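You operate a simulated robot arm through the tools that you are given. There is no shell and no other tool.

The job below is to be done with a simulated two-armed robot. You get a single attempt, and the scene is never put back.

Task
On the side table, fold the tea towel in half, so that its two short edges meet.

The check looks at the end state, three seconds after you hand in, the way a careful person would. Anything else that was tipped, shoved, dropped, spilled or broken makes it a failure. Flat cloth is picked up by pressing the open fingertips on it (5 to 10 N) and closing them slowly along it; thin cloth reads only 2 to 8 mm in the jaws.

Robot
Two 7-joint arms with two-finger parallel grippers on one trunk, on a base that moves. Base frame: it is fixed to the floor where the robot stands at the start and does not move with it; the origin is under the middle of the robot, x ahead of it, y to its left, z up; the surface under the hand at the start is at about z = 76. Lengths are in cm, angles in rad, forces in N, time in s.
The left shoulder is at the start at [7, 17.6, 104.5], the right one opposite. With the tool pointing down near the work surface each hand reaches from about 30 to 74 cm from the robot's upright axis, wherever it stands, measured 20 degrees to its own side. Places, roughly: side table [50, -10, 80]; tea towel [50, -10, 80]. Payload 3.43 kg a hand.
The TCP of each hand is the grasp point between the finger pads, 3 cm short of the fingertips. In the tool frame z runs along the fingers and y along their closing line. The gripper opens to 9.4 cm. The fingers are 2.8 cm wide and 1 cm thick; the gripper's body (5 by 9.6 cm) begins 5.5 cm behind the TCP.
Orientation is that of the tool frame in the base frame, as a unit quaternion [w, x, y, z]. With the fingers straight down and closing along the base's y, the tool's x points along the base's -x, its y along +y and its z along -z.

Tools
- The arms move only by the tool step_arm. It takes "left_motion", "right_motion" or both (then of equal length, played together; a hand with none holds still); each is a list that holds one entry, the list of rows, each a list of 7 numbers: the turn, a rotation vector about the tool's x, y, z in rad, then the shift along the tool's x, y, z in cm, then the finger opening in cm, from 0 to 9.4. In form: [[[ax, ay, az, x, y, z, claw], ...]]. A call has 1 to 20 rows; each row is the pose to reach, as a shift and turn from the pose commanded when the call began, along the tool's axes at that moment. Rows are played at 5 a second. More than 5 cm and 0.15 rad between two rows, or a gripper value outside its range, and nothing of the call is played. Where a pose cannot be reached the arm comes as near as it can. A force on the tool above 40 N (or 10 N above the force at the start of the call, whichever is more), or a blocked arm, ends the call early, and 0.2 s more pass. Each finger travels about 15.3 cm/s and halts on what it meets, pressing with about 38 N; the grip force reading is that of the motor and also rises with nothing between the fingers. The clock runs only during rows and for 0.2 s after the last one: add rows that repeat a pose to give the fingers time. It gives the time, the measured TCP pose, the force on the tool (base axes), the opening and the grip force at its end, in the units of the frame above (readings bear some noise), with the torque about the TCP (base axes, N m) and any sound that the robot's microphone picked up.
- Cameras (640 x 400 px; columns grow to the right, rows downward): "scene" is now at [12.19, 0.88, 133.64]; the picture's right is [0.12, -0.99, -0.00], its down [-0.81, -0.09, -0.58] and it looks along [0.58, 0.07, -0.81] (base axes); focal length 256 px, centre (320, 200). "left" rides on the left gripper at [7.6, -1.4, -10.2] in its tool frame; the picture's right is [0.18, 0.98, 0.00], its down [-0.75, 0.14, -0.64] and it looks along [-0.63, 0.12, 0.77] (tool axes); focal length 243 px, centre (320, 200). "right" rides on the right gripper at [7.6, 1.4, -10.3] in its tool frame; the picture's right is [-0.18, 0.98, 0.00], its down [-0.75, -0.14, -0.64] and it looks along [-0.63, -0.12, 0.77] (tool axes); focal length 243 px, centre (320, 200). There is no depth. A picture from a camera that has moved, and an enlarged one, comes with that camera's place and axes in the base frame and with its lens.
- camera(camera): a new picture of that camera. It takes no simulated time.
- slide_trunk(by): slides the trunk up (or, below 0, down) by that many cm; the arms and the scene camera ride with it, the base frame stays. It gives what a move gives, with no picture.
- roll_base(legs): drives the robot by 1 to 6 legs, each [ahead, turn to the left] in cm and rad, along the robot's own axes; the way and the turn of a leg run together, so that a leg with both is an arc; at most 150 cm and 3.142 rad a leg. The arms and the cameras ride along, it lands a little off, and it stops where it bumps. It gives what a move gives.
- turn_head(pan, tilt): turns the head with the scene camera to pan (to the left, within 1.501 rad either way) and tilt (down, from -0.506 to 1.204), counted from straight ahead of the robot. It gives what a move gives.
- zoom(camera, box): a new picture of the part [left, top, right, bottom] of that camera's present view, enlarged. It takes no simulated time.
- hand_in(): hands the job in; it is judged then, once.

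Places have to be worked out from the pictures, the camera data and where the tool is seen. Open the grippers and draw the arms clear of the work before you hand the job in, unless the task says otherwise.

The tools are called after ">>>" as name(argument=value, ...) on one line, values as JSON. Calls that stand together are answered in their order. step_arm: Moves the arms, as the interface text tells. Its arguments: {"type":"object","properties":{"left_motion":{"type":"array","items":{"type":"array","items":{"type":"array","items":{"type":"number"}}}},"right_motion":{"type":"array","items":{"type":"array","items":{"type":"array","items":{"type":"number"}}}}},"required":[]} The other tools are called the same way: slide_trunk (by) moves the trunk up or down; roll_base (legs) drives the base; turn_head (pan, tilt) turns the head that bears the scene camera; camera (camera) takes a picture; zoom (camera, box) takes an enlarged picture of a part of a camera's view; hand_in () hands the job in.

At the start:

```text
time_s: 0.0
left_tcp_pos: [52.12, 7.57, 95.4]
left_tcp_rot: [0.0, 0.001, 1.0, 0.0]
left_contact_force: [-0.1, 0.4, 0.5]
left_moment: [0.01, 0.04, -0.03]
left_finger_gap: 9.39
left_gripper_force: 0.1
right_tcp_pos: [37.56, -19.48, 94.74]
right_tcp_rot: [0.001, 0.0, 1.0, 0.0]
right_contact_force: [0.1, -0.6, -0.2]
right_moment: [-0.02, 0.02, -0.02]
right_finger_gap: 9.38
right_gripper_force: 0.0
trunk travel left (down, up): [-62.5, 21.5]
robot x, y, heading: [0.03, -0.2, -0.001]
head pan, tilt (commanded): [0.117, 0.951]
```

scene: 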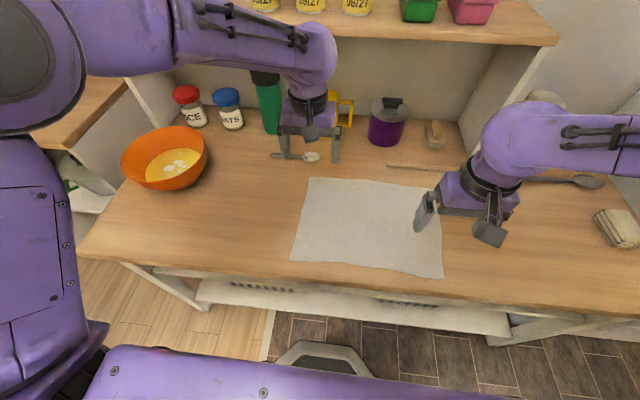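
right: 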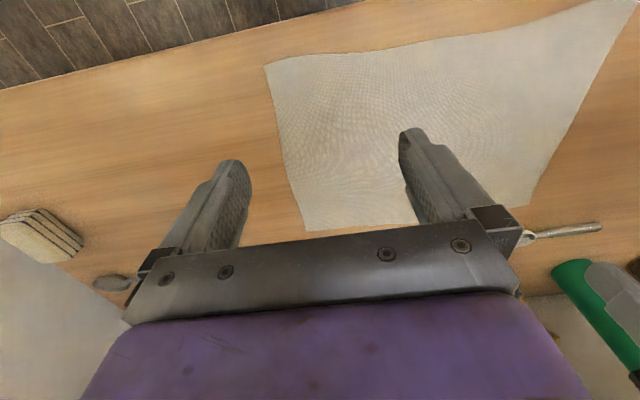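
left: 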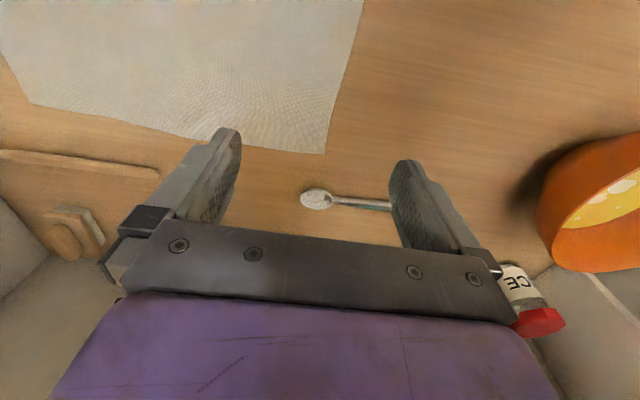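

The scene shows the towel lying flat, with its short edges roughly at y≈+10 and y≈-25 and its long edges at x≈35 and x≈61. I'll zoom in to measure the corners before moving anything.

>>> zoom(camera="scene", box=[270, 80, 490, 300])

>>> zoom(camera="right", box=[220, 0, 640, 260])

```text
1.82 times, centred on (380, 190) of scene
camera zoom: at [12.19, 0.88, 133.64], right [0.12, -0.99, 0.0], down [-0.81, -0.09, -0.58], along [0.58, 0.07, -0.81], focal length 466 px, centre (211, 218)
```

zoom: 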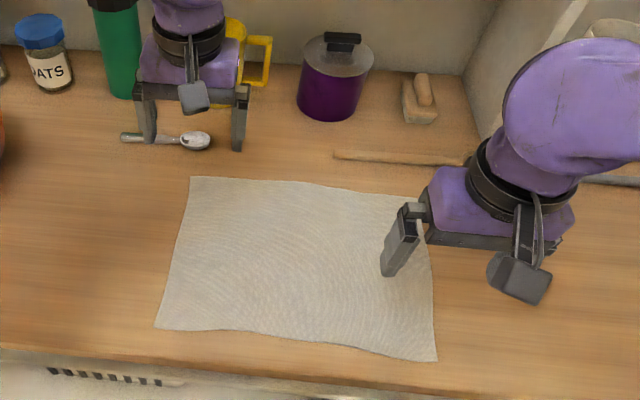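

```text
1.52 times, centred on (430, 130) of right
camera zoom: at [29.82, -18.16, 105.07], right [0.18, 0.98, 0.0], down [0.75, -0.14, 0.64], along [0.63, -0.12, -0.77], focal length 370 px, centre (152, 307)
```

zoom: 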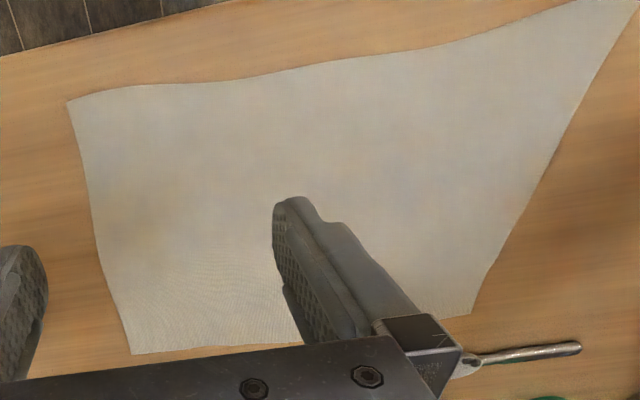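

The corners come out at about near-left (35, 10.8), far-left (61, 10), near-right (34.6, -24.7) and far-right (60, -26). My plan is to carry the right short edge over to the left, with the right hand on the far corner and the left hand on the near one. First I move the right hand above the far-right corner.

>>> step_arm(right_motion=[[[0, 0, 0, -4, -1, 0, 9.4], [0, 0, 0, -8, -2, 0, 9.4], [0, 0, 0, -12, -3, 0, 8], [0, 0, 0, -16, -4, 0, 6], [0, 0, 0, -19, -4.5, 0, 4], [0, 0, 0, -21, -5, 0, 3], [0, 0, 0, -21, -5, 0, 3]]])

>>> camera(camera="scene")

>>> camera(camera="right")

```text
time_s: 1.6
left_tcp_pos: [52.14, 7.43, 95.57]
left_tcp_rot: [0.001, 0.0, 1.0, 0.0]
left_contact_force: [0.1, -0.2, -0.5]
left_moment: [0.0, 0.0, -0.03]
left_finger_gap: 9.4
left_gripper_force: 0.1
right_tcp_pos: [58.38, -24.4, 94.91]
right_tcp_rot: [0.001, -0.001, 1.0, 0.0]
right_contact_force: [-0.1, 0.1, 0.8]
right_moment: [-0.03, 0.04, -0.02]
right_finger_gap: 3.01
right_gripper_force: 0.1
trunk travel left (down, up): [-62.5, 21.5]
robot x, y, heading: [-0.17, 0.06, -0.001]
head pan, tilt (commanded): [0.117, 0.951]
```

```text
taken
camera scene: at [12.14, 0.89, 133.65], right [0.12, -0.99, 0.0], down [-0.81, -0.09, -0.58], along [0.58, 0.07, -0.81], focal length 256 px, centre (320, 200)
```

scene: 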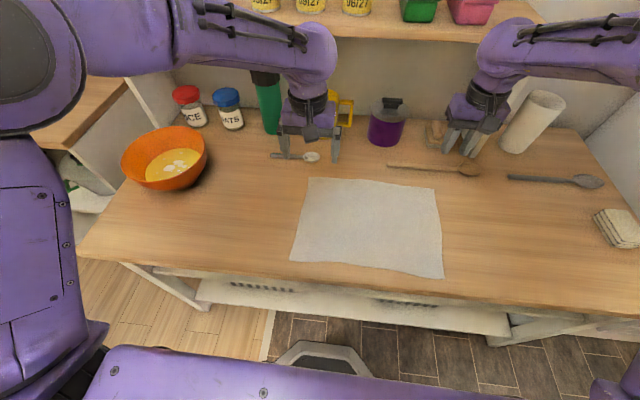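

```text
taken
camera right: at [50.7, -23.15, 105.22], right [0.18, 0.98, 0.0], down [0.75, -0.14, 0.64], along [0.63, -0.12, -0.77], focal length 243 px, centre (320, 200)
```

right: 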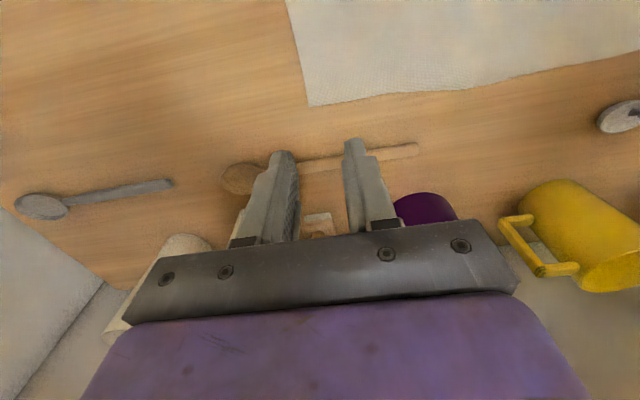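

The whole towel is now visible in the scene view. I'll zoom in for accurate corner positions.

>>> zoom(camera="scene", box=[280, 150, 460, 290])

>>> zoom(camera="right", box=[240, 0, 440, 190])

```text
2.86 times, centred on (370, 220) of scene
camera zoom: at [12.14, 0.89, 133.65], right [0.12, -0.99, 0.0], down [-0.81, -0.09, -0.58], along [0.58, 0.07, -0.81], focal length 732 px, centre (177, 143)
```

zoom: 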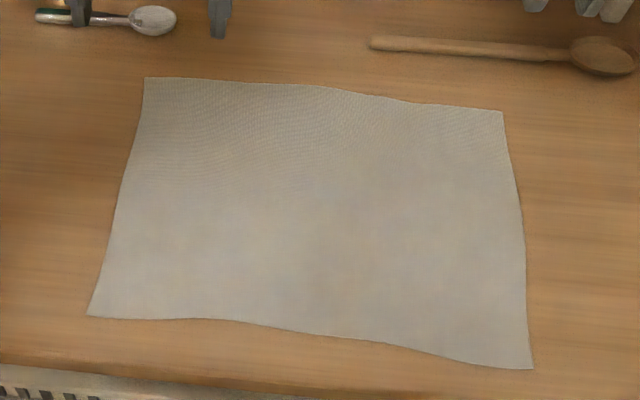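

```text
2.11 times, centred on (340, 95) of right
camera zoom: at [50.7, -23.15, 105.22], right [0.18, 0.98, 0.0], down [0.75, -0.14, 0.64], along [0.63, -0.12, -0.77], focal length 511 px, centre (278, 421)
```

zoom: 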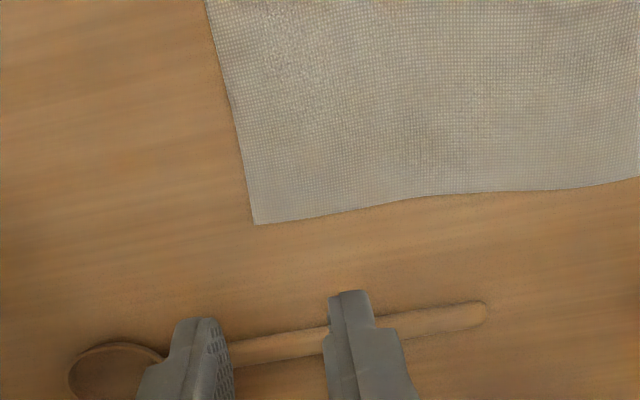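

The refined corners are FR≈(60.8, -26.0), NR≈(34.6, -24.7), FL≈(61.3, 10) and NL≈(34.8, 11), so the towel is about 36 x 26 cm. Next I bring the left hand across at height, towards the near-right corner, and stop partway to check the arms aren't crowding each other.

>>> step_arm(left_motion=[[[0, 0, 0, 3, -2, 0, 9.4], [0, 0, 0, 6, -5, 0, 8], [0, 0, 0, 9, -8, 0, 6], [0, 0, 0, 11.5, -11.5, 0, 4], [0, 0, 0, 13, -15, 0, 2.4], [0, 0, 0, 14, -18.5, 0, 2.4], [0, 0, 0, 14, -18.5, 0, 2.4]]])

>>> camera(camera="scene")

```text
time_s: 3.2
left_tcp_pos: [38.48, -10.95, 97.01]
left_tcp_rot: [0.0, -0.008, 1.0, -0.022]
left_contact_force: [0.3, -0.1, -0.6]
left_moment: [0.0, 0.03, -0.01]
left_finger_gap: 2.41
left_gripper_force: 0.1
right_tcp_pos: [58.47, -24.33, 94.95]
right_tcp_rot: [0.002, 0.0, 1.0, 0.0]
right_contact_force: [-0.3, -0.5, 0.3]
right_moment: [0.01, -0.01, 0.0]
right_finger_gap: 3.0
right_gripper_force: 0.1
trunk travel left (down, up): [-62.5, 21.5]
robot x, y, heading: [-0.02, -0.05, -0.003]
head pan, tilt (commanded): [0.117, 0.951]
```

```text
taken
camera scene: at [12.19, 0.91, 133.64], right [0.12, -0.99, 0.0], down [-0.81, -0.09, -0.58], along [0.58, 0.07, -0.81], focal length 256 px, centre (320, 200)
```

scene: 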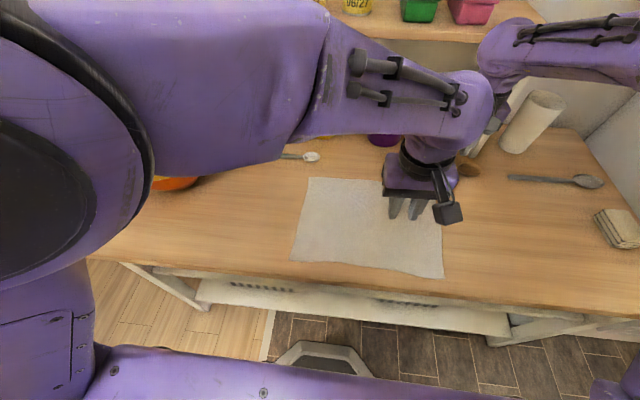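

The left arm is near its limit that far across (z is off by 1.6 cm), so I'm changing method. Both hands will pinch the towel on its fold line, near at (36.3, -6.9) and far at (58.9, -8.0), lift it so both halves hang with the short edges together, and then lay it down double. I now move both hands above those points.

>>> step_arm(left_motion=[[[0, 0, 0, 0.4, 0.8, 1, 3.5], [0, 0, 0, 0.8, 1.6, 2, 3.5], [0, 0, 0, 1.2, 2.4, 4, 3.5], [0, 0, 0, 1.6, 3.2, 6, 3.5], [0, 0, 0, 1.8, 4.0, 7.4, 3.5], [0, 0, 0, 1.8, 4.0, 7.4, 3.5]]], right_motion=[[[0, 0, 0, -0.1, 3.5, 1, 3.5], [0, 0, 0, -0.2, 7, 2, 3.5], [0, 0, 0, -0.3, 10.5, 4, 3.5], [0, 0, 0, -0.4, 14, 6, 3.5], [0, 0, 0, -0.45, 16.3, 6.9, 3.5], [0, 0, 0, -0.45, 16.3, 6.9, 3.5]]])

>>> camera(camera="scene")

>>> camera(camera="left")

>>> camera(camera="right")

```text
time_s: 4.6
left_tcp_pos: [36.83, -7.29, 89.68]
left_tcp_rot: [0.008, -0.004, 1.0, -0.018]
left_contact_force: [-0.8, -1.1, 0.4]
left_moment: [-0.01, 0.0, 0.0]
left_finger_gap: 3.53
left_gripper_force: 0.0
right_tcp_pos: [59.16, -8.24, 88.15]
right_tcp_rot: [0.001, 0.0, 1.0, 0.0]
right_contact_force: [0.1, 0.2, -0.1]
right_moment: [0.03, -0.01, -0.01]
right_finger_gap: 3.53
right_gripper_force: 0.1
trunk travel left (down, up): [-62.5, 21.5]
robot x, y, heading: [-0.06, -0.3, 0.003]
head pan, tilt (commanded): [0.117, 0.951]
```

```text
taken
camera scene: at [12.17, 0.84, 133.65], right [0.12, -0.99, 0.0], down [-0.81, -0.09, -0.58], along [0.58, 0.07, -0.81], focal length 256 px, centre (320, 200)
```

scene: 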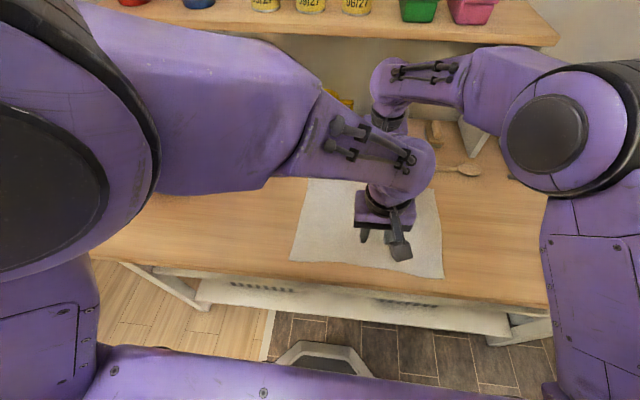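

```text
taken
camera left: at [29.01, -8.55, 99.85], right [-0.19, 0.98, -0.04], down [0.74, 0.17, 0.65], along [0.64, 0.09, -0.76], focal length 243 px, centre (320, 200)
```

left: 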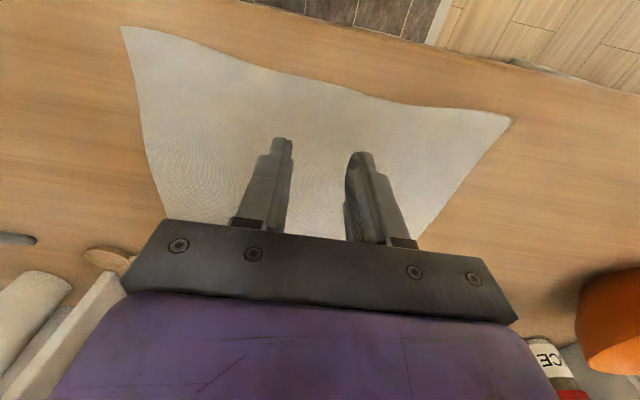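

```text
taken
camera right: at [51.46, -6.72, 98.31], right [0.18, 0.98, 0.0], down [0.75, -0.14, 0.64], along [0.63, -0.12, -0.77], focal length 243 px, centre (320, 200)
```

right: 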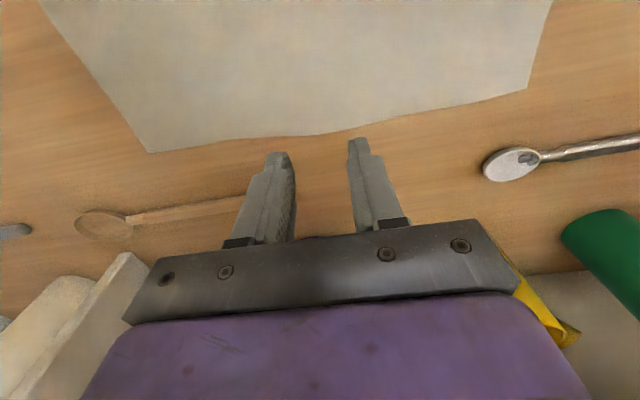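

Near the robot and across its midline the left arm still can't reach its commanded height (1.7 cm high). The robot suits having the left hand far and the right hand near, so I swap them, with each hand going around on its own side at height.

>>> step_arm(left_motion=[[[0, 0, 0, 0, 4, -2, 3.5], [0, 0, 0, -1, 8, -4, 3.5], [0, 0, 0, -4, 11.5, -4, 3.5], [0, 0, 0, -8, 14, -4, 3.5], [0, 0, 0, -12.5, 15, -4, 3.5], [0, 0, 0, -17, 14, -4, 3.5], [0, 0, 0, -20, 11, -4, 3.5], [0, 0, 0, -22, 7, -4, 3.5], [0, 0, 0, -22.6, 3, -4, 3.5], [0, 0, 0, -22.6, -1.1, -2, 3.5], [0, 0, 0, -22.6, -1.1, -2, 3.5], [0, 0, 0, -22.6, -1.1, -2, 3.5]]], right_motion=[[[0, 0, 0, 0, -4, -2, 3.5], [0, 0, 0, 1, -8, -4, 3.5], [0, 0, 0, 4, -11.5, -4, 3.5], [0, 0, 0, 8, -14, -4, 3.5], [0, 0, 0, 12.5, -15, -4, 3.5], [0, 0, 0, 17, -14, -4, 3.5], [0, 0, 0, 20, -11, -4, 3.5], [0, 0, 0, 22, -7, -4, 3.5], [0, 0, 0, 22.7, -3, -4, 3.5], [0, 0, 0, 22.7, 1.3, -2, 3.5], [0, 0, 0, 22.7, 1.3, -2, 3.5], [0, 0, 0, 22.7, 1.3, -2, 3.5]]])

>>> camera(camera="scene")

>>> camera(camera="left")

>>> camera(camera="right")

```text
time_s: 7.2
left_tcp_pos: [59.03, -8.19, 90.2]
left_tcp_rot: [-0.001, -0.001, 1.0, 0.0]
left_contact_force: [0.4, -0.3, 0.4]
left_moment: [0.04, 0.0, -0.02]
left_finger_gap: 3.49
left_gripper_force: 0.2
right_tcp_pos: [36.26, -6.9, 89.96]
right_tcp_rot: [0.0, 0.0, 1.0, 0.0]
right_contact_force: [0.3, -0.5, 0.5]
right_moment: [-0.03, -0.01, 0.01]
right_finger_gap: 3.51
right_gripper_force: 0.1
trunk travel left (down, up): [-62.5, 21.5]
robot x, y, heading: [-0.04, -0.23, -0.001]
head pan, tilt (commanded): [0.117, 0.951]
```

```text
taken
camera scene: at [12.22, 0.88, 133.64], right [0.12, -0.99, 0.0], down [-0.81, -0.09, -0.58], along [0.58, 0.07, -0.81], focal length 256 px, centre (320, 200)
```

scene: 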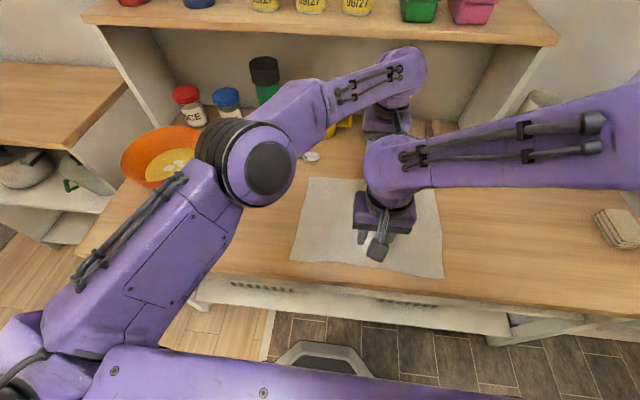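

```text
taken
camera left: at [51.34, -9.62, 100.37], right [-0.18, 0.98, 0.0], down [0.75, 0.14, 0.64], along [0.63, 0.12, -0.77], focal length 243 px, centre (320, 200)
```

left: 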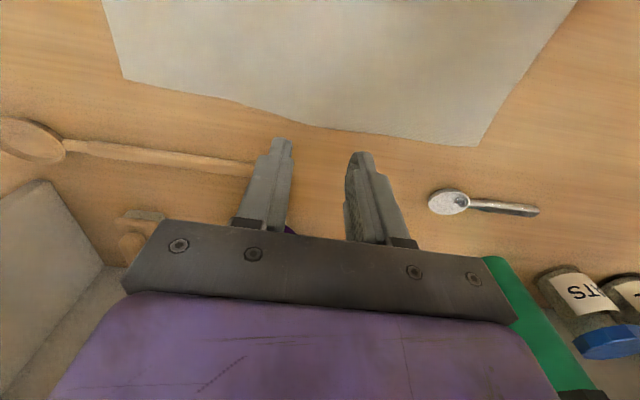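

```text
taken
camera right: at [28.5, -5.56, 100.27], right [0.18, 0.98, 0.0], down [0.75, -0.14, 0.64], along [0.63, -0.12, -0.77], focal length 243 px, centre (320, 200)
```

right: 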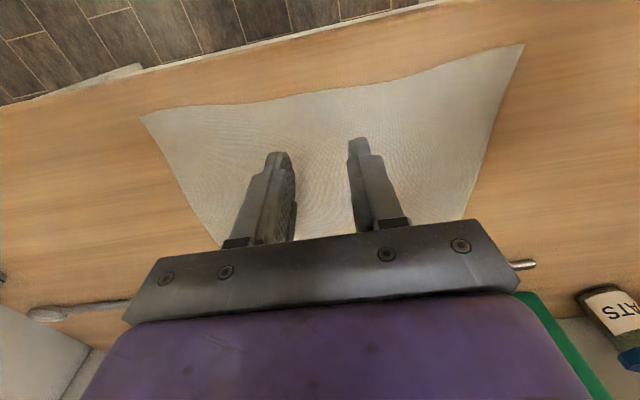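

Both hands now sit accurately above the fold line: left at (59.0, -8.2), right at (36.3, -6.9). The near edge bows inward to x≈35.5 at mid-length, so I shift the right hand 1 cm inward while lowering both to just above the cloth.

>>> step_arm(left_motion=[[[0, 0, 0, 0, 0, 2, 3.5], [0, 0, 0, 0, 0, 4, 3.5], [0, 0, 0, 0, 0, 6, 3.5], [0, 0, 0, 0, 0, 8, 3.5], [0, 0, 0, 0, 0, 9, 3.5], [0, 0, 0, 0, 0, 9.8, 3.5], [0, 0, 0, 0, 0, 9.8, 3.5], [0, 0, 0, 0, 0, 9.8, 3.5]]], right_motion=[[[0, 0, 0, -0.3, 0, 2, 3.5], [0, 0, 0, -0.6, 0, 4, 3.5], [0, 0, 0, -0.9, -0.1, 6, 3.5], [0, 0, 0, -0.9, -0.1, 8, 3.5], [0, 0, 0, -0.9, -0.1, 9, 3.5], [0, 0, 0, -0.9, -0.1, 9.6, 3.5], [0, 0, 0, -0.9, -0.1, 9.6, 3.5], [0, 0, 0, -0.9, -0.1, 9.6, 3.5]]])

>>> camera(camera="left")

>>> camera(camera="right")

```text
time_s: 9.0
left_tcp_pos: [58.93, -8.01, 80.32]
left_tcp_rot: [0.0, 0.001, 1.0, 0.0]
left_contact_force: [0.1, -0.2, 0.2]
left_moment: [0.0, -0.01, 0.05]
left_finger_gap: 3.52
left_gripper_force: 0.0
right_tcp_pos: [37.19, -7.03, 80.2]
right_tcp_rot: [0.0, 0.001, 1.0, 0.0]
right_contact_force: [0.5, 0.6, -0.4]
right_moment: [-0.01, -0.01, 0.02]
right_finger_gap: 3.5
right_gripper_force: 0.2
trunk travel left (down, up): [-62.5, 21.5]
robot x, y, heading: [-0.2, -0.02, 0.002]
head pan, tilt (commanded): [0.117, 0.951]
```

```text
taken
camera left: at [51.34, -9.54, 90.44], right [-0.18, 0.98, 0.0], down [0.75, 0.14, 0.64], along [0.63, 0.12, -0.77], focal length 243 px, centre (320, 200)
```

left: 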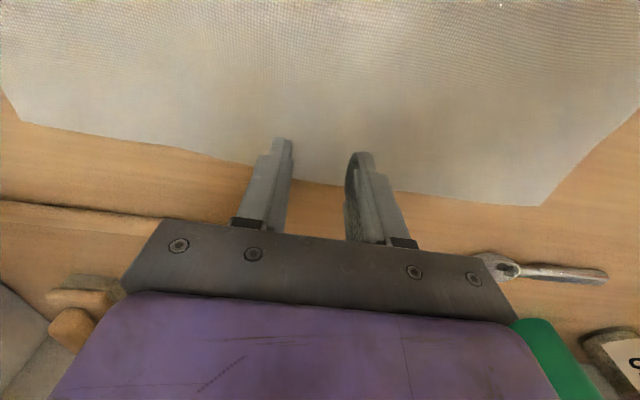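

```text
taken
camera right: at [29.44, -5.72, 90.47], right [0.18, 0.98, 0.0], down [0.75, -0.14, 0.64], along [0.63, -0.12, -0.77], focal length 243 px, centre (320, 200)
```

right: 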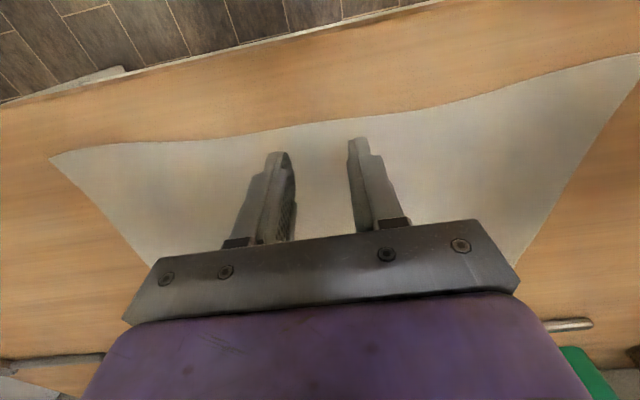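

The fingertips are about 1 cm above the cloth, straddling the fold line with both long edges just outside the fingers. I now lower gently in small steps and watch the contact force.

>>> step_arm(left_motion=[[[0, 0, 0, 0, 0, 0.4, 3.5], [0, 0, 0, 0, 0, 0.7, 3.5], [0, 0, 0, 0, 0, 0.9, 3.5], [0, 0, 0, 0, 0, 1.1, 3.5], [0, 0, 0, 0, 0, 1.1, 3.5]]], right_motion=[[[0, 0, 0, 0, 0, 0.4, 3.5], [0, 0, 0, 0, 0, 0.7, 3.5], [0, 0, 0, 0, 0, 0.9, 3.5], [0, 0, 0, 0, 0, 1.1, 3.5], [0, 0, 0, 0, 0, 1.1, 3.5]]])

```text
time_s: 10.2
left_tcp_pos: [58.97, -8.09, 79.16]
left_tcp_rot: [0.0, 0.001, 1.0, -0.001]
left_contact_force: [-0.8, 0.6, 1.1]
left_moment: [0.01, 0.0, 0.01]
left_finger_gap: 3.52
left_gripper_force: 0.0
right_tcp_pos: [37.12, -7.14, 79.18]
right_tcp_rot: [0.001, -0.001, 1.0, 0.0]
right_contact_force: [0.4, -0.3, 2.0]
right_moment: [0.0, 0.04, 0.01]
right_finger_gap: 3.5
right_gripper_force: 0.0
trunk travel left (down, up): [-62.5, 21.5]
robot x, y, heading: [0.2, -0.05, 0.002]
head pan, tilt (commanded): [0.117, 0.951]
```

Contact has begun (about 1 to 2 N, at TCP z≈79.17). I press a bit further in 1 mm steps.

>>> step_arm(left_motion=[[[0, 0, 0, 0, 0, 0.1, 3.5], [0, 0, 0, 0, 0, 0.15, 3.5], [0, 0, 0, 0, 0, 0.15, 3.5]]], right_motion=[[[0, 0, 0, 0, 0, 0.1, 3.5], [0, 0, 0, 0, 0, 0.15, 3.5], [0, 0, 0, 0, 0, 0.15, 3.5]]])

```text
time_s: 11.0
left_tcp_pos: [58.83, -8.15, 79.18]
left_tcp_rot: [0.0, -0.001, 1.0, -0.001]
left_contact_force: [1.5, -0.1, 5.5]
left_moment: [0.03, -0.04, 0.01]
left_finger_gap: 3.52
left_gripper_force: 0.1
right_tcp_pos: [37.15, -6.93, 79.14]
right_tcp_rot: [0.001, 0.0, 1.0, 0.001]
right_contact_force: [4.0, -1.5, 15.4]
right_moment: [-0.08, 0.06, 0.03]
right_finger_gap: 3.48
right_gripper_force: 0.0
trunk travel left (down, up): [-62.5, 21.5]
robot x, y, heading: [0.27, -0.24, -0.003]
head pan, tilt (commanded): [0.117, 0.951]
```

The left hand presses with 5.5 N but the right with 15 N, so I ease the right up slightly and push the left down a touch.

>>> step_arm(left_motion=[[[0, 0, 0, 0, 0, 0.04, 3.5], [0, 0, 0, 0, 0, 0.04, 3.5]]], right_motion=[[[0, 0, 0, 0, 0, -0.07, 3.5], [0, 0, 0, 0, 0, -0.07, 3.5]]])

```text
time_s: 11.6
left_tcp_pos: [58.87, -8.0, 79.06]
left_tcp_rot: [0.002, 0.0, 1.0, 0.0]
left_contact_force: [1.9, -1.0, 12.9]
left_moment: [0.02, -0.14, -0.03]
left_finger_gap: 3.49
left_gripper_force: 0.1
right_tcp_pos: [37.11, -6.88, 79.18]
right_tcp_rot: [0.001, 0.0, 1.0, -0.001]
right_contact_force: [1.1, -0.7, 6.1]
right_moment: [0.01, -0.02, 0.0]
right_finger_gap: 3.5
right_gripper_force: 0.0
trunk travel left (down, up): [-62.5, 21.5]
robot x, y, heading: [-0.36, 0.11, -0.001]
head pan, tilt (commanded): [0.117, 0.951]
```

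The left hand is now at 13 N and the right at 6 N. I ease the left back slightly and close both slowly, then check the forces partway.

>>> step_arm(left_motion=[[[0, 0, 0, 0, 0, -0.03, 3.5], [0, 0, 0, 0, 0, -0.03, 3.3], [0, 0, 0, 0, 0, -0.03, 3.1], [0, 0, 0, 0, 0, -0.03, 2.9], [0, 0, 0, 0, 0, -0.03, 2.7], [0, 0, 0, 0, 0, -0.03, 2.5]]], right_motion=[[[0, 0, 0, 0, 0, 0.01, 3.5], [0, 0, 0, 0, 0, 0.01, 3.3], [0, 0, 0, 0, 0, 0.01, 3.1], [0, 0, 0, 0, 0, 0.01, 2.9], [0, 0, 0, 0, 0, 0.01, 2.7], [0, 0, 0, 0, 0, 0.01, 2.5]]])

>>> zoom(camera="left", box=[160, 60, 480, 260])

>>> zoom(camera="right", box=[160, 60, 480, 260])

```text
time_s: 13.0
left_tcp_pos: [58.75, -8.13, 79.25]
left_tcp_rot: [0.001, 0.002, 1.0, -0.001]
left_contact_force: [-0.1, 0.2, 13.4]
left_moment: [-0.02, -0.06, 0.03]
left_finger_gap: 2.32
left_gripper_force: 0.0
right_tcp_pos: [37.09, -7.08, 79.19]
right_tcp_rot: [0.002, 0.0, 1.0, 0.001]
right_contact_force: [0.2, 0.2, 0.1]
right_moment: [-0.02, 0.02, 0.0]
right_finger_gap: 2.51
right_gripper_force: 0.3
trunk travel left (down, up): [-62.5, 21.5]
robot x, y, heading: [-0.05, -0.09, 0.001]
head pan, tilt (commanded): [0.117, 0.951]
```

```text
2.00 times, centred on (320, 160) of left
camera zoom: at [51.1, -9.62, 89.34], right [-0.18, 0.98, 0.0], down [0.75, 0.14, 0.64], along [0.63, 0.12, -0.77], focal length 485 px, centre (320, 280)
```

zoom: 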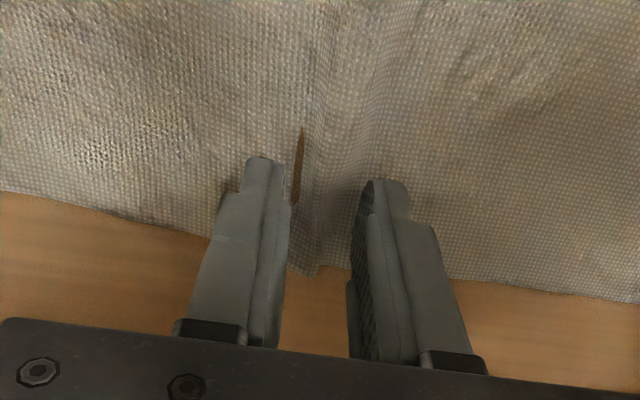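

```text
2.00 times, centred on (320, 160) of right
camera zoom: at [29.35, -5.68, 89.41], right [0.18, 0.98, 0.0], down [0.75, -0.14, 0.64], along [0.63, -0.12, -0.77], focal length 485 px, centre (320, 280)
```

zoom: 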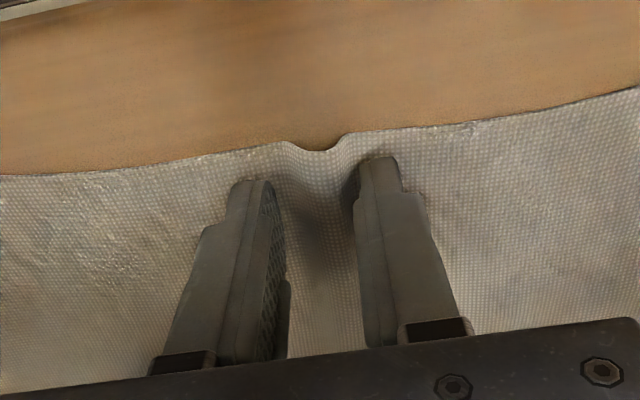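

Ridges are forming between the fingers on both hands. The right hand has gone light and the left reads 13 N, so I trim both and keep closing slowly.

>>> step_arm(left_motion=[[[0, 0, 0, 0, 0, -0.03, 2.3], [0, 0, 0, 0, 0, -0.03, 2.1], [0, 0, 0, 0, 0, -0.03, 1.9], [0, 0, 0, 0, 0, -0.03, 1.7], [0, 0, 0, 0, 0, -0.03, 1.5]]], right_motion=[[[0, 0, 0, 0, 0, 0.06, 2.5], [0, 0, 0, 0, 0, 0.06, 2.3], [0, 0, 0, 0, 0, 0.06, 2.1], [0, 0, 0, 0, 0, 0.06, 1.9], [0, 0, 0, 0, 0, 0.06, 1.7]]])

>>> zoom(camera="left", box=[160, 60, 480, 260])

>>> zoom(camera="right", box=[160, 60, 480, 260])

```text
time_s: 14.2
left_tcp_pos: [58.85, -8.07, 79.06]
left_tcp_rot: [0.002, 0.001, 1.0, 0.001]
left_contact_force: [-0.1, 0.4, 7.4]
left_moment: [-0.02, -0.03, -0.02]
left_finger_gap: 1.57
left_gripper_force: 0.5
right_tcp_pos: [37.11, -6.96, 79.1]
right_tcp_rot: [0.002, 0.0, 1.0, 0.0]
right_contact_force: [-0.2, 0.6, 11.0]
right_moment: [0.03, 0.08, 0.0]
right_finger_gap: 1.79
right_gripper_force: 1.0
trunk travel left (down, up): [-62.5, 21.5]
robot x, y, heading: [0.05, -0.19, -0.005]
head pan, tilt (commanded): [0.117, 0.951]
```

```text
2.00 times, centred on (320, 160) of left
camera zoom: at [51.1, -9.65, 89.35], right [-0.18, 0.98, 0.0], down [0.75, 0.14, 0.64], along [0.63, 0.12, -0.77], focal length 485 px, centre (320, 280)
```

zoom: 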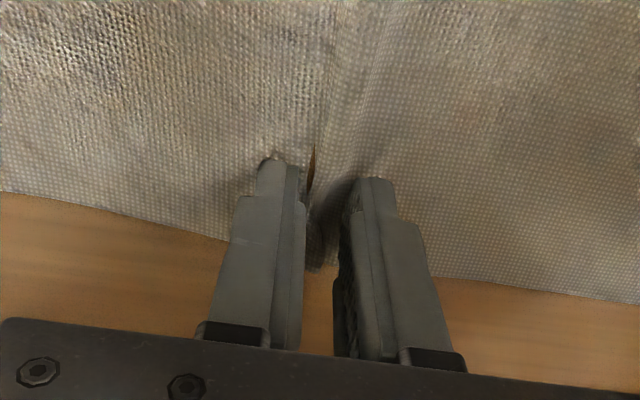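

```text
2.00 times, centred on (320, 160) of right
camera zoom: at [29.36, -5.65, 89.36], right [0.18, 0.98, 0.0], down [0.75, -0.14, 0.64], along [0.63, -0.12, -0.76], focal length 485 px, centre (320, 280)
```

zoom: 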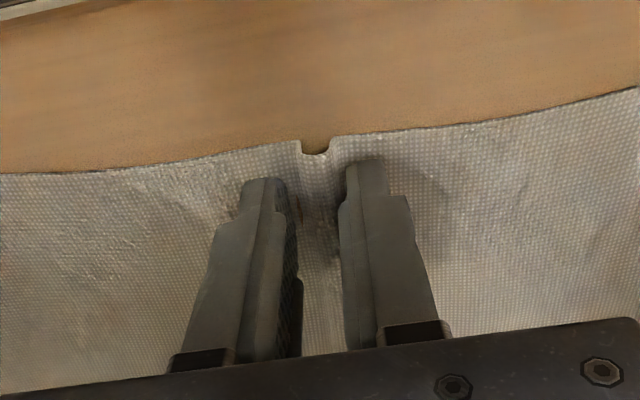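

Forces are good now (7 N and 11 N) and the ridges are being drawn in between the fingers. I continue closing slowly until they meet the cloth.

>>> step_arm(left_motion=[[[0, 0, 0, 0, 0, 0, 1.3], [0, 0, 0, 0, 0, 0, 1.1], [0, 0, 0, 0, 0, 0, 0.9], [0, 0, 0, 0, 0, 0, 0.7], [0, 0, 0, 0, 0, 0, 0.5], [0, 0, 0, 0, 0, 0, 0.3], [0, 0, 0, 0, 0, 0, 0.1], [0, 0, 0, 0, 0, 0, 0], [0, 0, 0, 0, 0, 0, 0]]], right_motion=[[[0, 0, 0, 0, 0, -0.02, 1.5], [0, 0, 0, 0, 0, -0.02, 1.3], [0, 0, 0, 0, 0, -0.02, 1.1], [0, 0, 0, 0, 0, -0.02, 0.9], [0, 0, 0, 0, 0, -0.02, 0.7], [0, 0, 0, 0, 0, -0.02, 0.5], [0, 0, 0, 0, 0, -0.02, 0.3], [0, 0, 0, 0, 0, -0.02, 0.1], [0, 0, 0, 0, 0, -0.02, 0]]])

>>> zoom(camera="left", box=[160, 60, 480, 260])

>>> zoom(camera="right", box=[160, 60, 480, 260])

```text
time_s: 16.2
left_tcp_pos: [58.84, -8.28, 79.1]
left_tcp_rot: [0.001, 0.0, 1.0, 0.0]
left_contact_force: [-1.2, 0.1, 9.5]
left_moment: [0.0, 0.0, -0.01]
left_finger_gap: 0.23
left_gripper_force: 37.2
right_tcp_pos: [37.06, -6.92, 79.16]
right_tcp_rot: [0.001, 0.0, 1.0, -0.001]
right_contact_force: [0.2, -1.1, 5.1]
right_moment: [0.02, 0.01, -0.05]
right_finger_gap: 0.62
right_gripper_force: 37.8
trunk travel left (down, up): [-62.5, 21.5]
robot x, y, heading: [0.13, -0.5, -0.006]
head pan, tilt (commanded): [0.117, 0.951]
```

```text
2.00 times, centred on (320, 160) of left
camera zoom: at [51.12, -9.65, 89.35], right [-0.18, 0.98, 0.0], down [0.75, 0.14, 0.64], along [0.63, 0.12, -0.77], focal length 485 px, centre (320, 280)
```

zoom: 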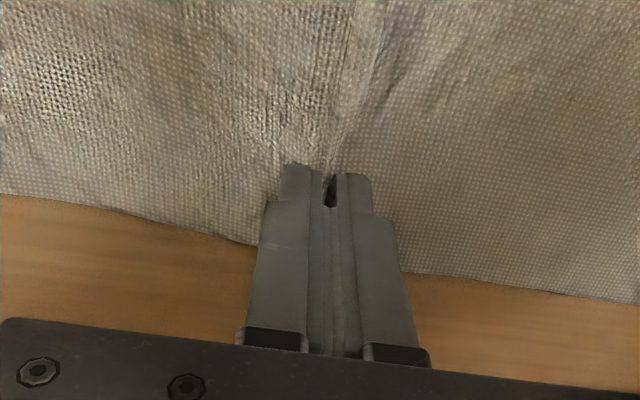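

```text
2.00 times, centred on (320, 160) of right
camera zoom: at [29.36, -5.64, 89.38], right [0.18, 0.98, 0.0], down [0.75, -0.14, 0.64], along [0.63, -0.12, -0.77], focal length 485 px, centre (320, 280)
```

zoom: 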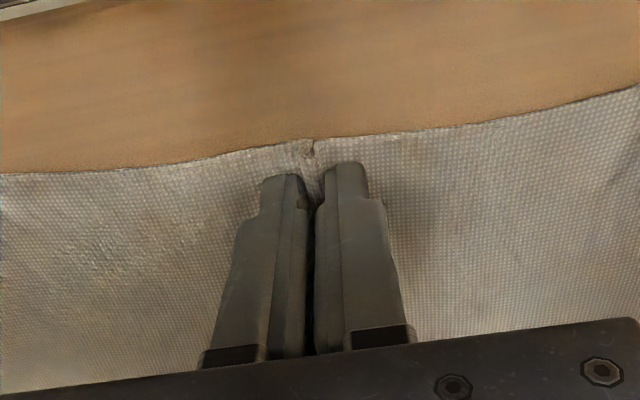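

The jaws read 2.3 mm (left) and 6.2 mm (right), both within the thin-cloth range. I lift both hands slowly by 4 cm and check the hold.

>>> step_arm(left_motion=[[[0, 0, 0, 0, 0, -0.5, 0], [0, 0, 0, 0, 0, -1, 0], [0, 0, 0, 0, 0, -1.5, 0], [0, 0, 0, 0, 0, -2, 0], [0, 0, 0, 0, 0, -2.5, 0], [0, 0, 0, 0, 0, -3, 0], [0, 0, 0, 0, 0, -3.5, 0], [0, 0, 0, 0, 0, -4, 0]]], right_motion=[[[0, 0, 0, 0, 0, -0.5, 0], [0, 0, 0, 0, 0, -1, 0], [0, 0, 0, 0, 0, -1.5, 0], [0, 0, 0, 0, 0, -2, 0], [0, 0, 0, 0, 0, -2.5, 0], [0, 0, 0, 0, 0, -3, 0], [0, 0, 0, 0, 0, -3.5, 0], [0, 0, 0, 0, 0, -4, 0]]])

>>> camera(camera="left")

>>> camera(camera="right")

>>> camera(camera="scene")

```text
time_s: 18.0
left_tcp_pos: [58.78, -8.21, 83.08]
left_tcp_rot: [0.0, 0.0, 1.0, 0.001]
left_contact_force: [0.1, -0.7, 0.0]
left_moment: [0.0, 0.02, 0.0]
left_finger_gap: 0.24
left_gripper_force: 37.5
right_tcp_pos: [37.2, -7.02, 83.09]
right_tcp_rot: [0.001, 0.0, 1.0, 0.0]
right_contact_force: [-0.1, -0.8, -0.7]
right_moment: [0.04, -0.06, -0.03]
right_finger_gap: 0.63
right_gripper_force: 37.7
trunk travel left (down, up): [-62.5, 21.5]
robot x, y, heading: [0.27, -0.44, -0.002]
head pan, tilt (commanded): [0.117, 0.951]
```

```text
taken
camera left: at [51.22, -9.68, 93.25], right [-0.18, 0.98, 0.0], down [0.75, 0.14, 0.64], along [0.63, 0.12, -0.77], focal length 243 px, centre (320, 200)
```

left: 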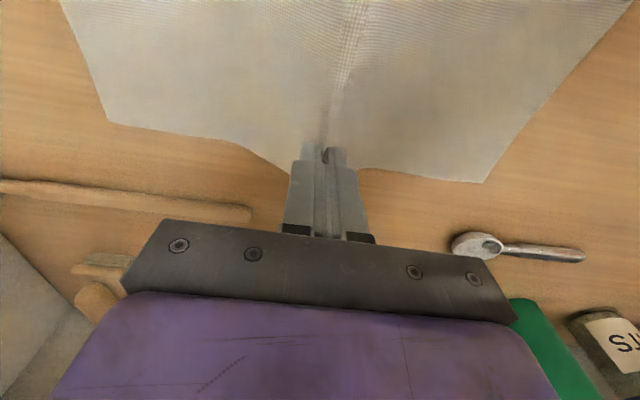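

```text
taken
camera right: at [29.49, -5.68, 93.36], right [0.18, 0.98, 0.0], down [0.75, -0.14, 0.64], along [0.63, -0.12, -0.77], focal length 243 px, centre (320, 200)
```

right: 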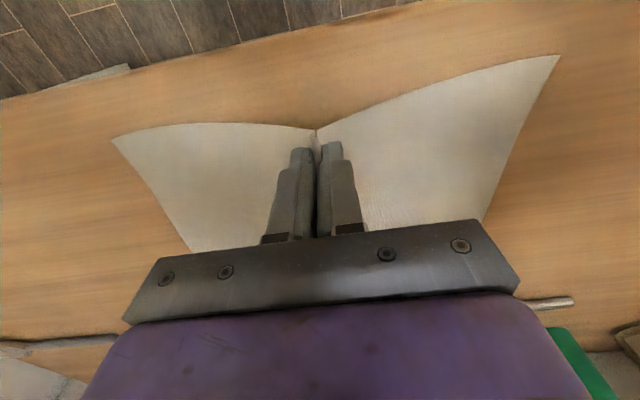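

```text
taken
camera scene: at [12.17, 0.87, 133.64], right [0.12, -0.99, 0.0], down [-0.81, -0.09, -0.58], along [0.58, 0.07, -0.81], focal length 256 px, centre (320, 200)
```

scene: 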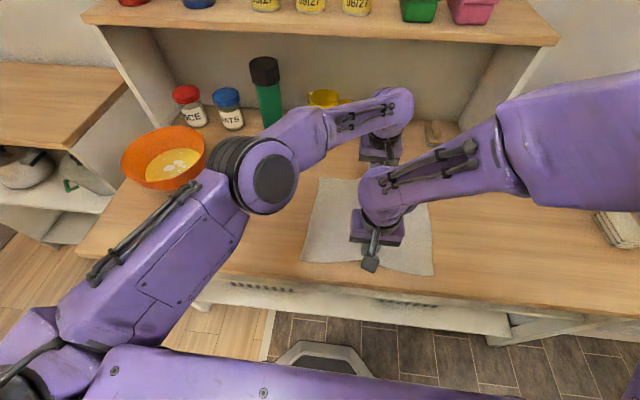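

Both hands hold the ridge and the towel is tenting up evenly. I continue the slow lift until the halves hang free.

>>> step_arm(left_motion=[[[0, 0, 0, 0, 0, -0.7, 0], [0, 0, 0, 0, 0, -1.4, 0], [0, 0, 0, 0, 0, -2.1, 0], [0, 0, 0, 0, 0, -2.8, 0], [0, 0, 0, 0, 0, -3.5, 0], [0, 0, 0, 0, 0, -4.2, 0], [0, 0, 0, 0, 0, -4.9, 0], [0, 0, 0, 0, 0, -5.6, 0], [0, 0, 0, 0, 0, -6.3, 0], [0, 0, 0, 0, 0, -7, 0], [0, 0, 0, 0, 0, -7.7, 0], [0, 0, 0, 0, 0, -8.4, 0], [0, 0, 0, 0, 0, -9, 0], [0, 0, 0, 0, 0, -9, 0]]], right_motion=[[[0, 0, 0, 0, 0, -0.7, 0], [0, 0, 0, 0, 0, -1.4, 0], [0, 0, 0, 0, 0, -2.1, 0], [0, 0, 0, 0, 0, -2.8, 0], [0, 0, 0, 0, 0, -3.5, 0], [0, 0, 0, 0, 0, -4.2, 0], [0, 0, 0, 0, 0, -4.9, 0], [0, 0, 0, 0, 0, -5.6, 0], [0, 0, 0, 0, 0, -6.3, 0], [0, 0, 0, 0, 0, -7, 0], [0, 0, 0, 0, 0, -7.7, 0], [0, 0, 0, 0, 0, -8.4, 0], [0, 0, 0, 0, 0, -9, 0], [0, 0, 0, 0, 0, -9, 0]]])

>>> camera(camera="left")

>>> camera(camera="right")

>>> camera(camera="scene")

```text
time_s: 21.0
left_tcp_pos: [58.99, -8.0, 92.04]
left_tcp_rot: [0.0, 0.001, 1.0, 0.0]
left_contact_force: [0.2, 0.2, 0.2]
left_moment: [0.01, 0.03, 0.0]
left_finger_gap: 0.27
left_gripper_force: 37.0
right_tcp_pos: [37.13, -6.91, 92.17]
right_tcp_rot: [0.0, 0.0, 1.0, 0.0]
right_contact_force: [0.9, 0.8, 1.4]
right_moment: [0.01, -0.01, -0.02]
right_finger_gap: 0.61
right_gripper_force: 38.2
trunk travel left (down, up): [-62.5, 21.5]
robot x, y, heading: [-0.13, -0.03, -0.003]
head pan, tilt (commanded): [0.117, 0.951]
```

```text
taken
camera left: at [51.19, -9.55, 102.26], right [-0.18, 0.98, 0.0], down [0.75, 0.14, 0.64], along [0.63, 0.12, -0.77], focal length 243 px, centre (320, 200)
```

left: 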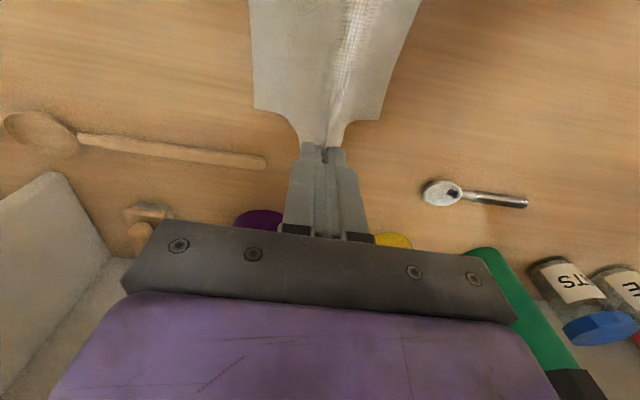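

```text
taken
camera right: at [29.46, -5.57, 102.33], right [0.18, 0.98, 0.0], down [0.75, -0.14, 0.64], along [0.63, -0.12, -0.77], focal length 243 px, centre (320, 200)
```

right: 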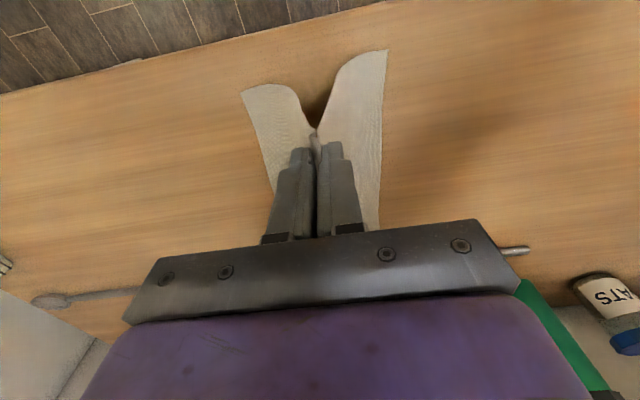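

```text
taken
camera scene: at [12.2, 0.89, 133.64], right [0.12, -0.99, 0.0], down [-0.81, -0.09, -0.58], along [0.58, 0.07, -0.81], focal length 256 px, centre (320, 200)
```

scene: 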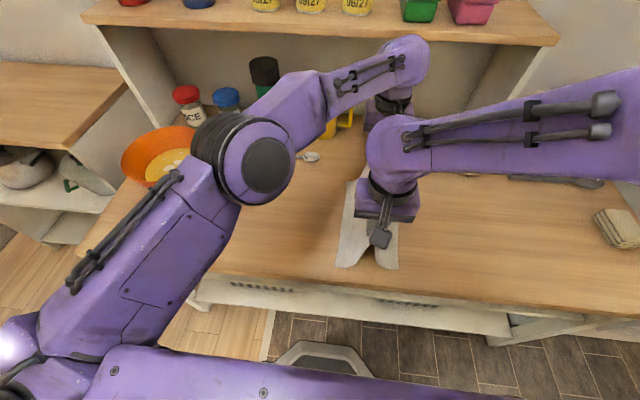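

The towel now hangs as a narrow tent with the edges closing together. I lift 6 cm more so both halves hang free and settle.

>>> step_arm(left_motion=[[[0, 0, 0, 0, 0, -0.6, 0], [0, 0, 0, 0, 0, -1.2, 0], [0, 0, 0, 0, 0, -1.8, 0], [0, 0, 0, 0, 0, -2.4, 0], [0, 0, 0, 0, 0, -3, 0], [0, 0, 0, 0, 0, -3.6, 0], [0, 0, 0, 0, 0, -4.2, 0], [0, 0, 0, 0, 0, -4.8, 0], [0, 0, 0, 0, 0, -5.4, 0], [0, 0, 0, 0, 0, -6, 0], [0, 0, 0, 0, 0, -6, 0], [0, 0, 0, 0, 0, -6, 0], [0, 0, 0, 0, 0, -6, 0]]], right_motion=[[[0, 0, 0, 0, 0, -0.6, 0], [0, 0, 0, 0, 0, -1.2, 0], [0, 0, 0, 0, 0, -1.8, 0], [0, 0, 0, 0, 0, -2.4, 0], [0, 0, 0, 0, 0, -3, 0], [0, 0, 0, 0, 0, -3.6, 0], [0, 0, 0, 0, 0, -4.2, 0], [0, 0, 0, 0, 0, -4.8, 0], [0, 0, 0, 0, 0, -5.4, 0], [0, 0, 0, 0, 0, -6, 0], [0, 0, 0, 0, 0, -6, 0], [0, 0, 0, 0, 0, -6, 0], [0, 0, 0, 0, 0, -6, 0]]])

>>> camera(camera="left")

>>> camera(camera="right")

>>> camera(camera="scene")

```text
time_s: 23.8
left_tcp_pos: [58.87, -8.08, 98.01]
left_tcp_rot: [0.0, 0.0, 1.0, 0.0]
left_contact_force: [-0.4, 0.2, 0.2]
left_moment: [-0.04, 0.04, 0.01]
left_finger_gap: 0.25
left_gripper_force: 36.7
right_tcp_pos: [37.22, -7.08, 98.1]
right_tcp_rot: [0.001, 0.0, 1.0, -0.001]
right_contact_force: [0.1, 1.5, -0.4]
right_moment: [-0.01, -0.02, -0.01]
right_finger_gap: 0.63
right_gripper_force: 38.1
trunk travel left (down, up): [-62.5, 21.5]
robot x, y, heading: [0.02, -0.1, -0.002]
head pan, tilt (commanded): [0.117, 0.951]
```

```text
taken
camera left: at [51.19, -9.58, 108.25], right [-0.18, 0.98, 0.0], down [0.75, 0.14, 0.64], along [0.63, 0.12, -0.77], focal length 243 px, centre (320, 200)
```

left: 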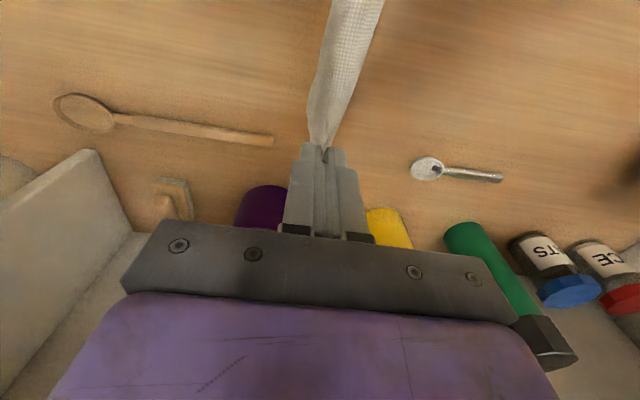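

```text
taken
camera right: at [29.45, -5.66, 108.41], right [0.18, 0.98, 0.0], down [0.75, -0.14, 0.64], along [0.63, -0.12, -0.77], focal length 243 px, centre (320, 200)
```

right: 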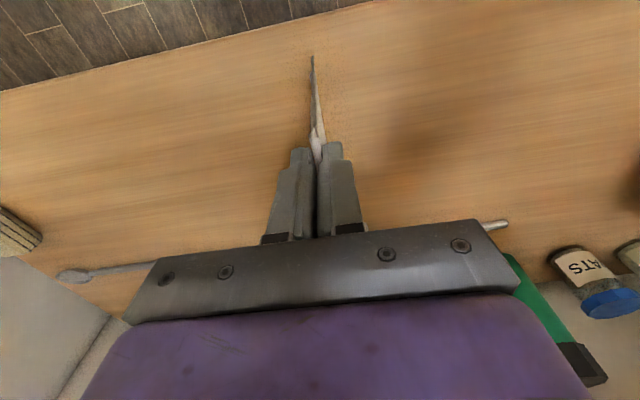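

```text
taken
camera scene: at [12.19, 0.88, 133.64], right [0.12, -0.99, 0.0], down [-0.81, -0.09, -0.58], along [0.58, 0.07, -0.81], focal length 256 px, centre (320, 200)
```

scene: 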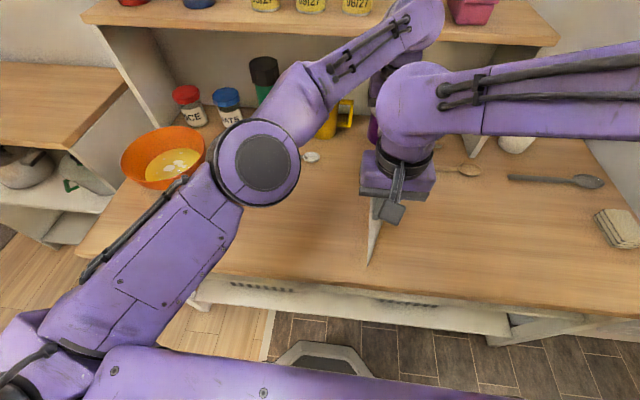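

The towel hangs double with both halves together. I zoom in on the bottom edges to see whether the short edges line up.

>>> zoom(camera="right", box=[240, 30, 400, 150])

>>> zoom(camera="left", box=[240, 0, 440, 160])

>>> zoom(camera="scene", box=[320, 180, 420, 280])

```text
3.33 times, centred on (320, 90) of right
camera zoom: at [29.45, -5.66, 108.41], right [0.18, 0.98, 0.0], down [0.75, -0.14, 0.64], along [0.63, -0.12, -0.77], focal length 809 px, centre (320, 567)
```

zoom: 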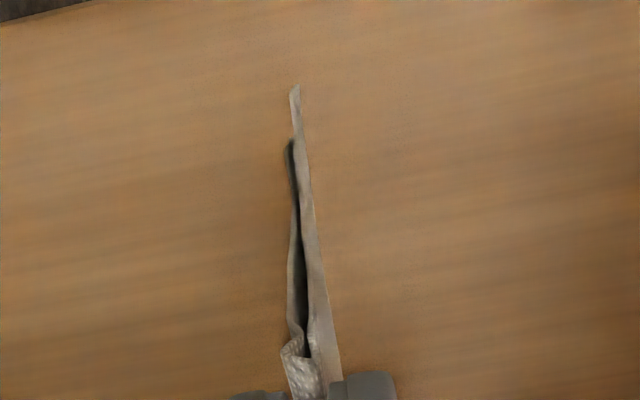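

```text
2.50 times, centred on (340, 80) of left
camera zoom: at [51.19, -9.58, 108.25], right [-0.18, 0.98, 0.0], down [0.75, 0.14, 0.64], along [0.63, 0.12, -0.77], focal length 606 px, centre (270, 500)
```

zoom: 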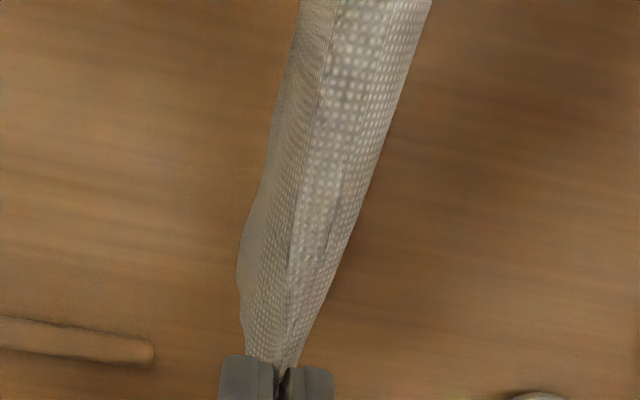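

```text
4.00 times, centred on (370, 230) of scene
camera zoom: at [12.19, 0.88, 133.64], right [0.12, -0.99, 0.0], down [-0.81, -0.09, -0.58], along [0.58, 0.07, -0.81], focal length 1024 px, centre (120, 80)
```

zoom: 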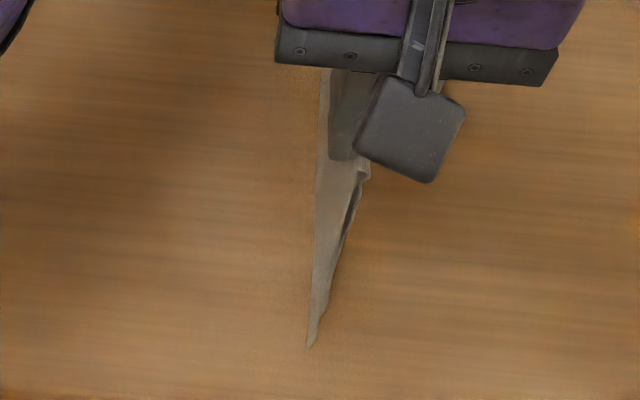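

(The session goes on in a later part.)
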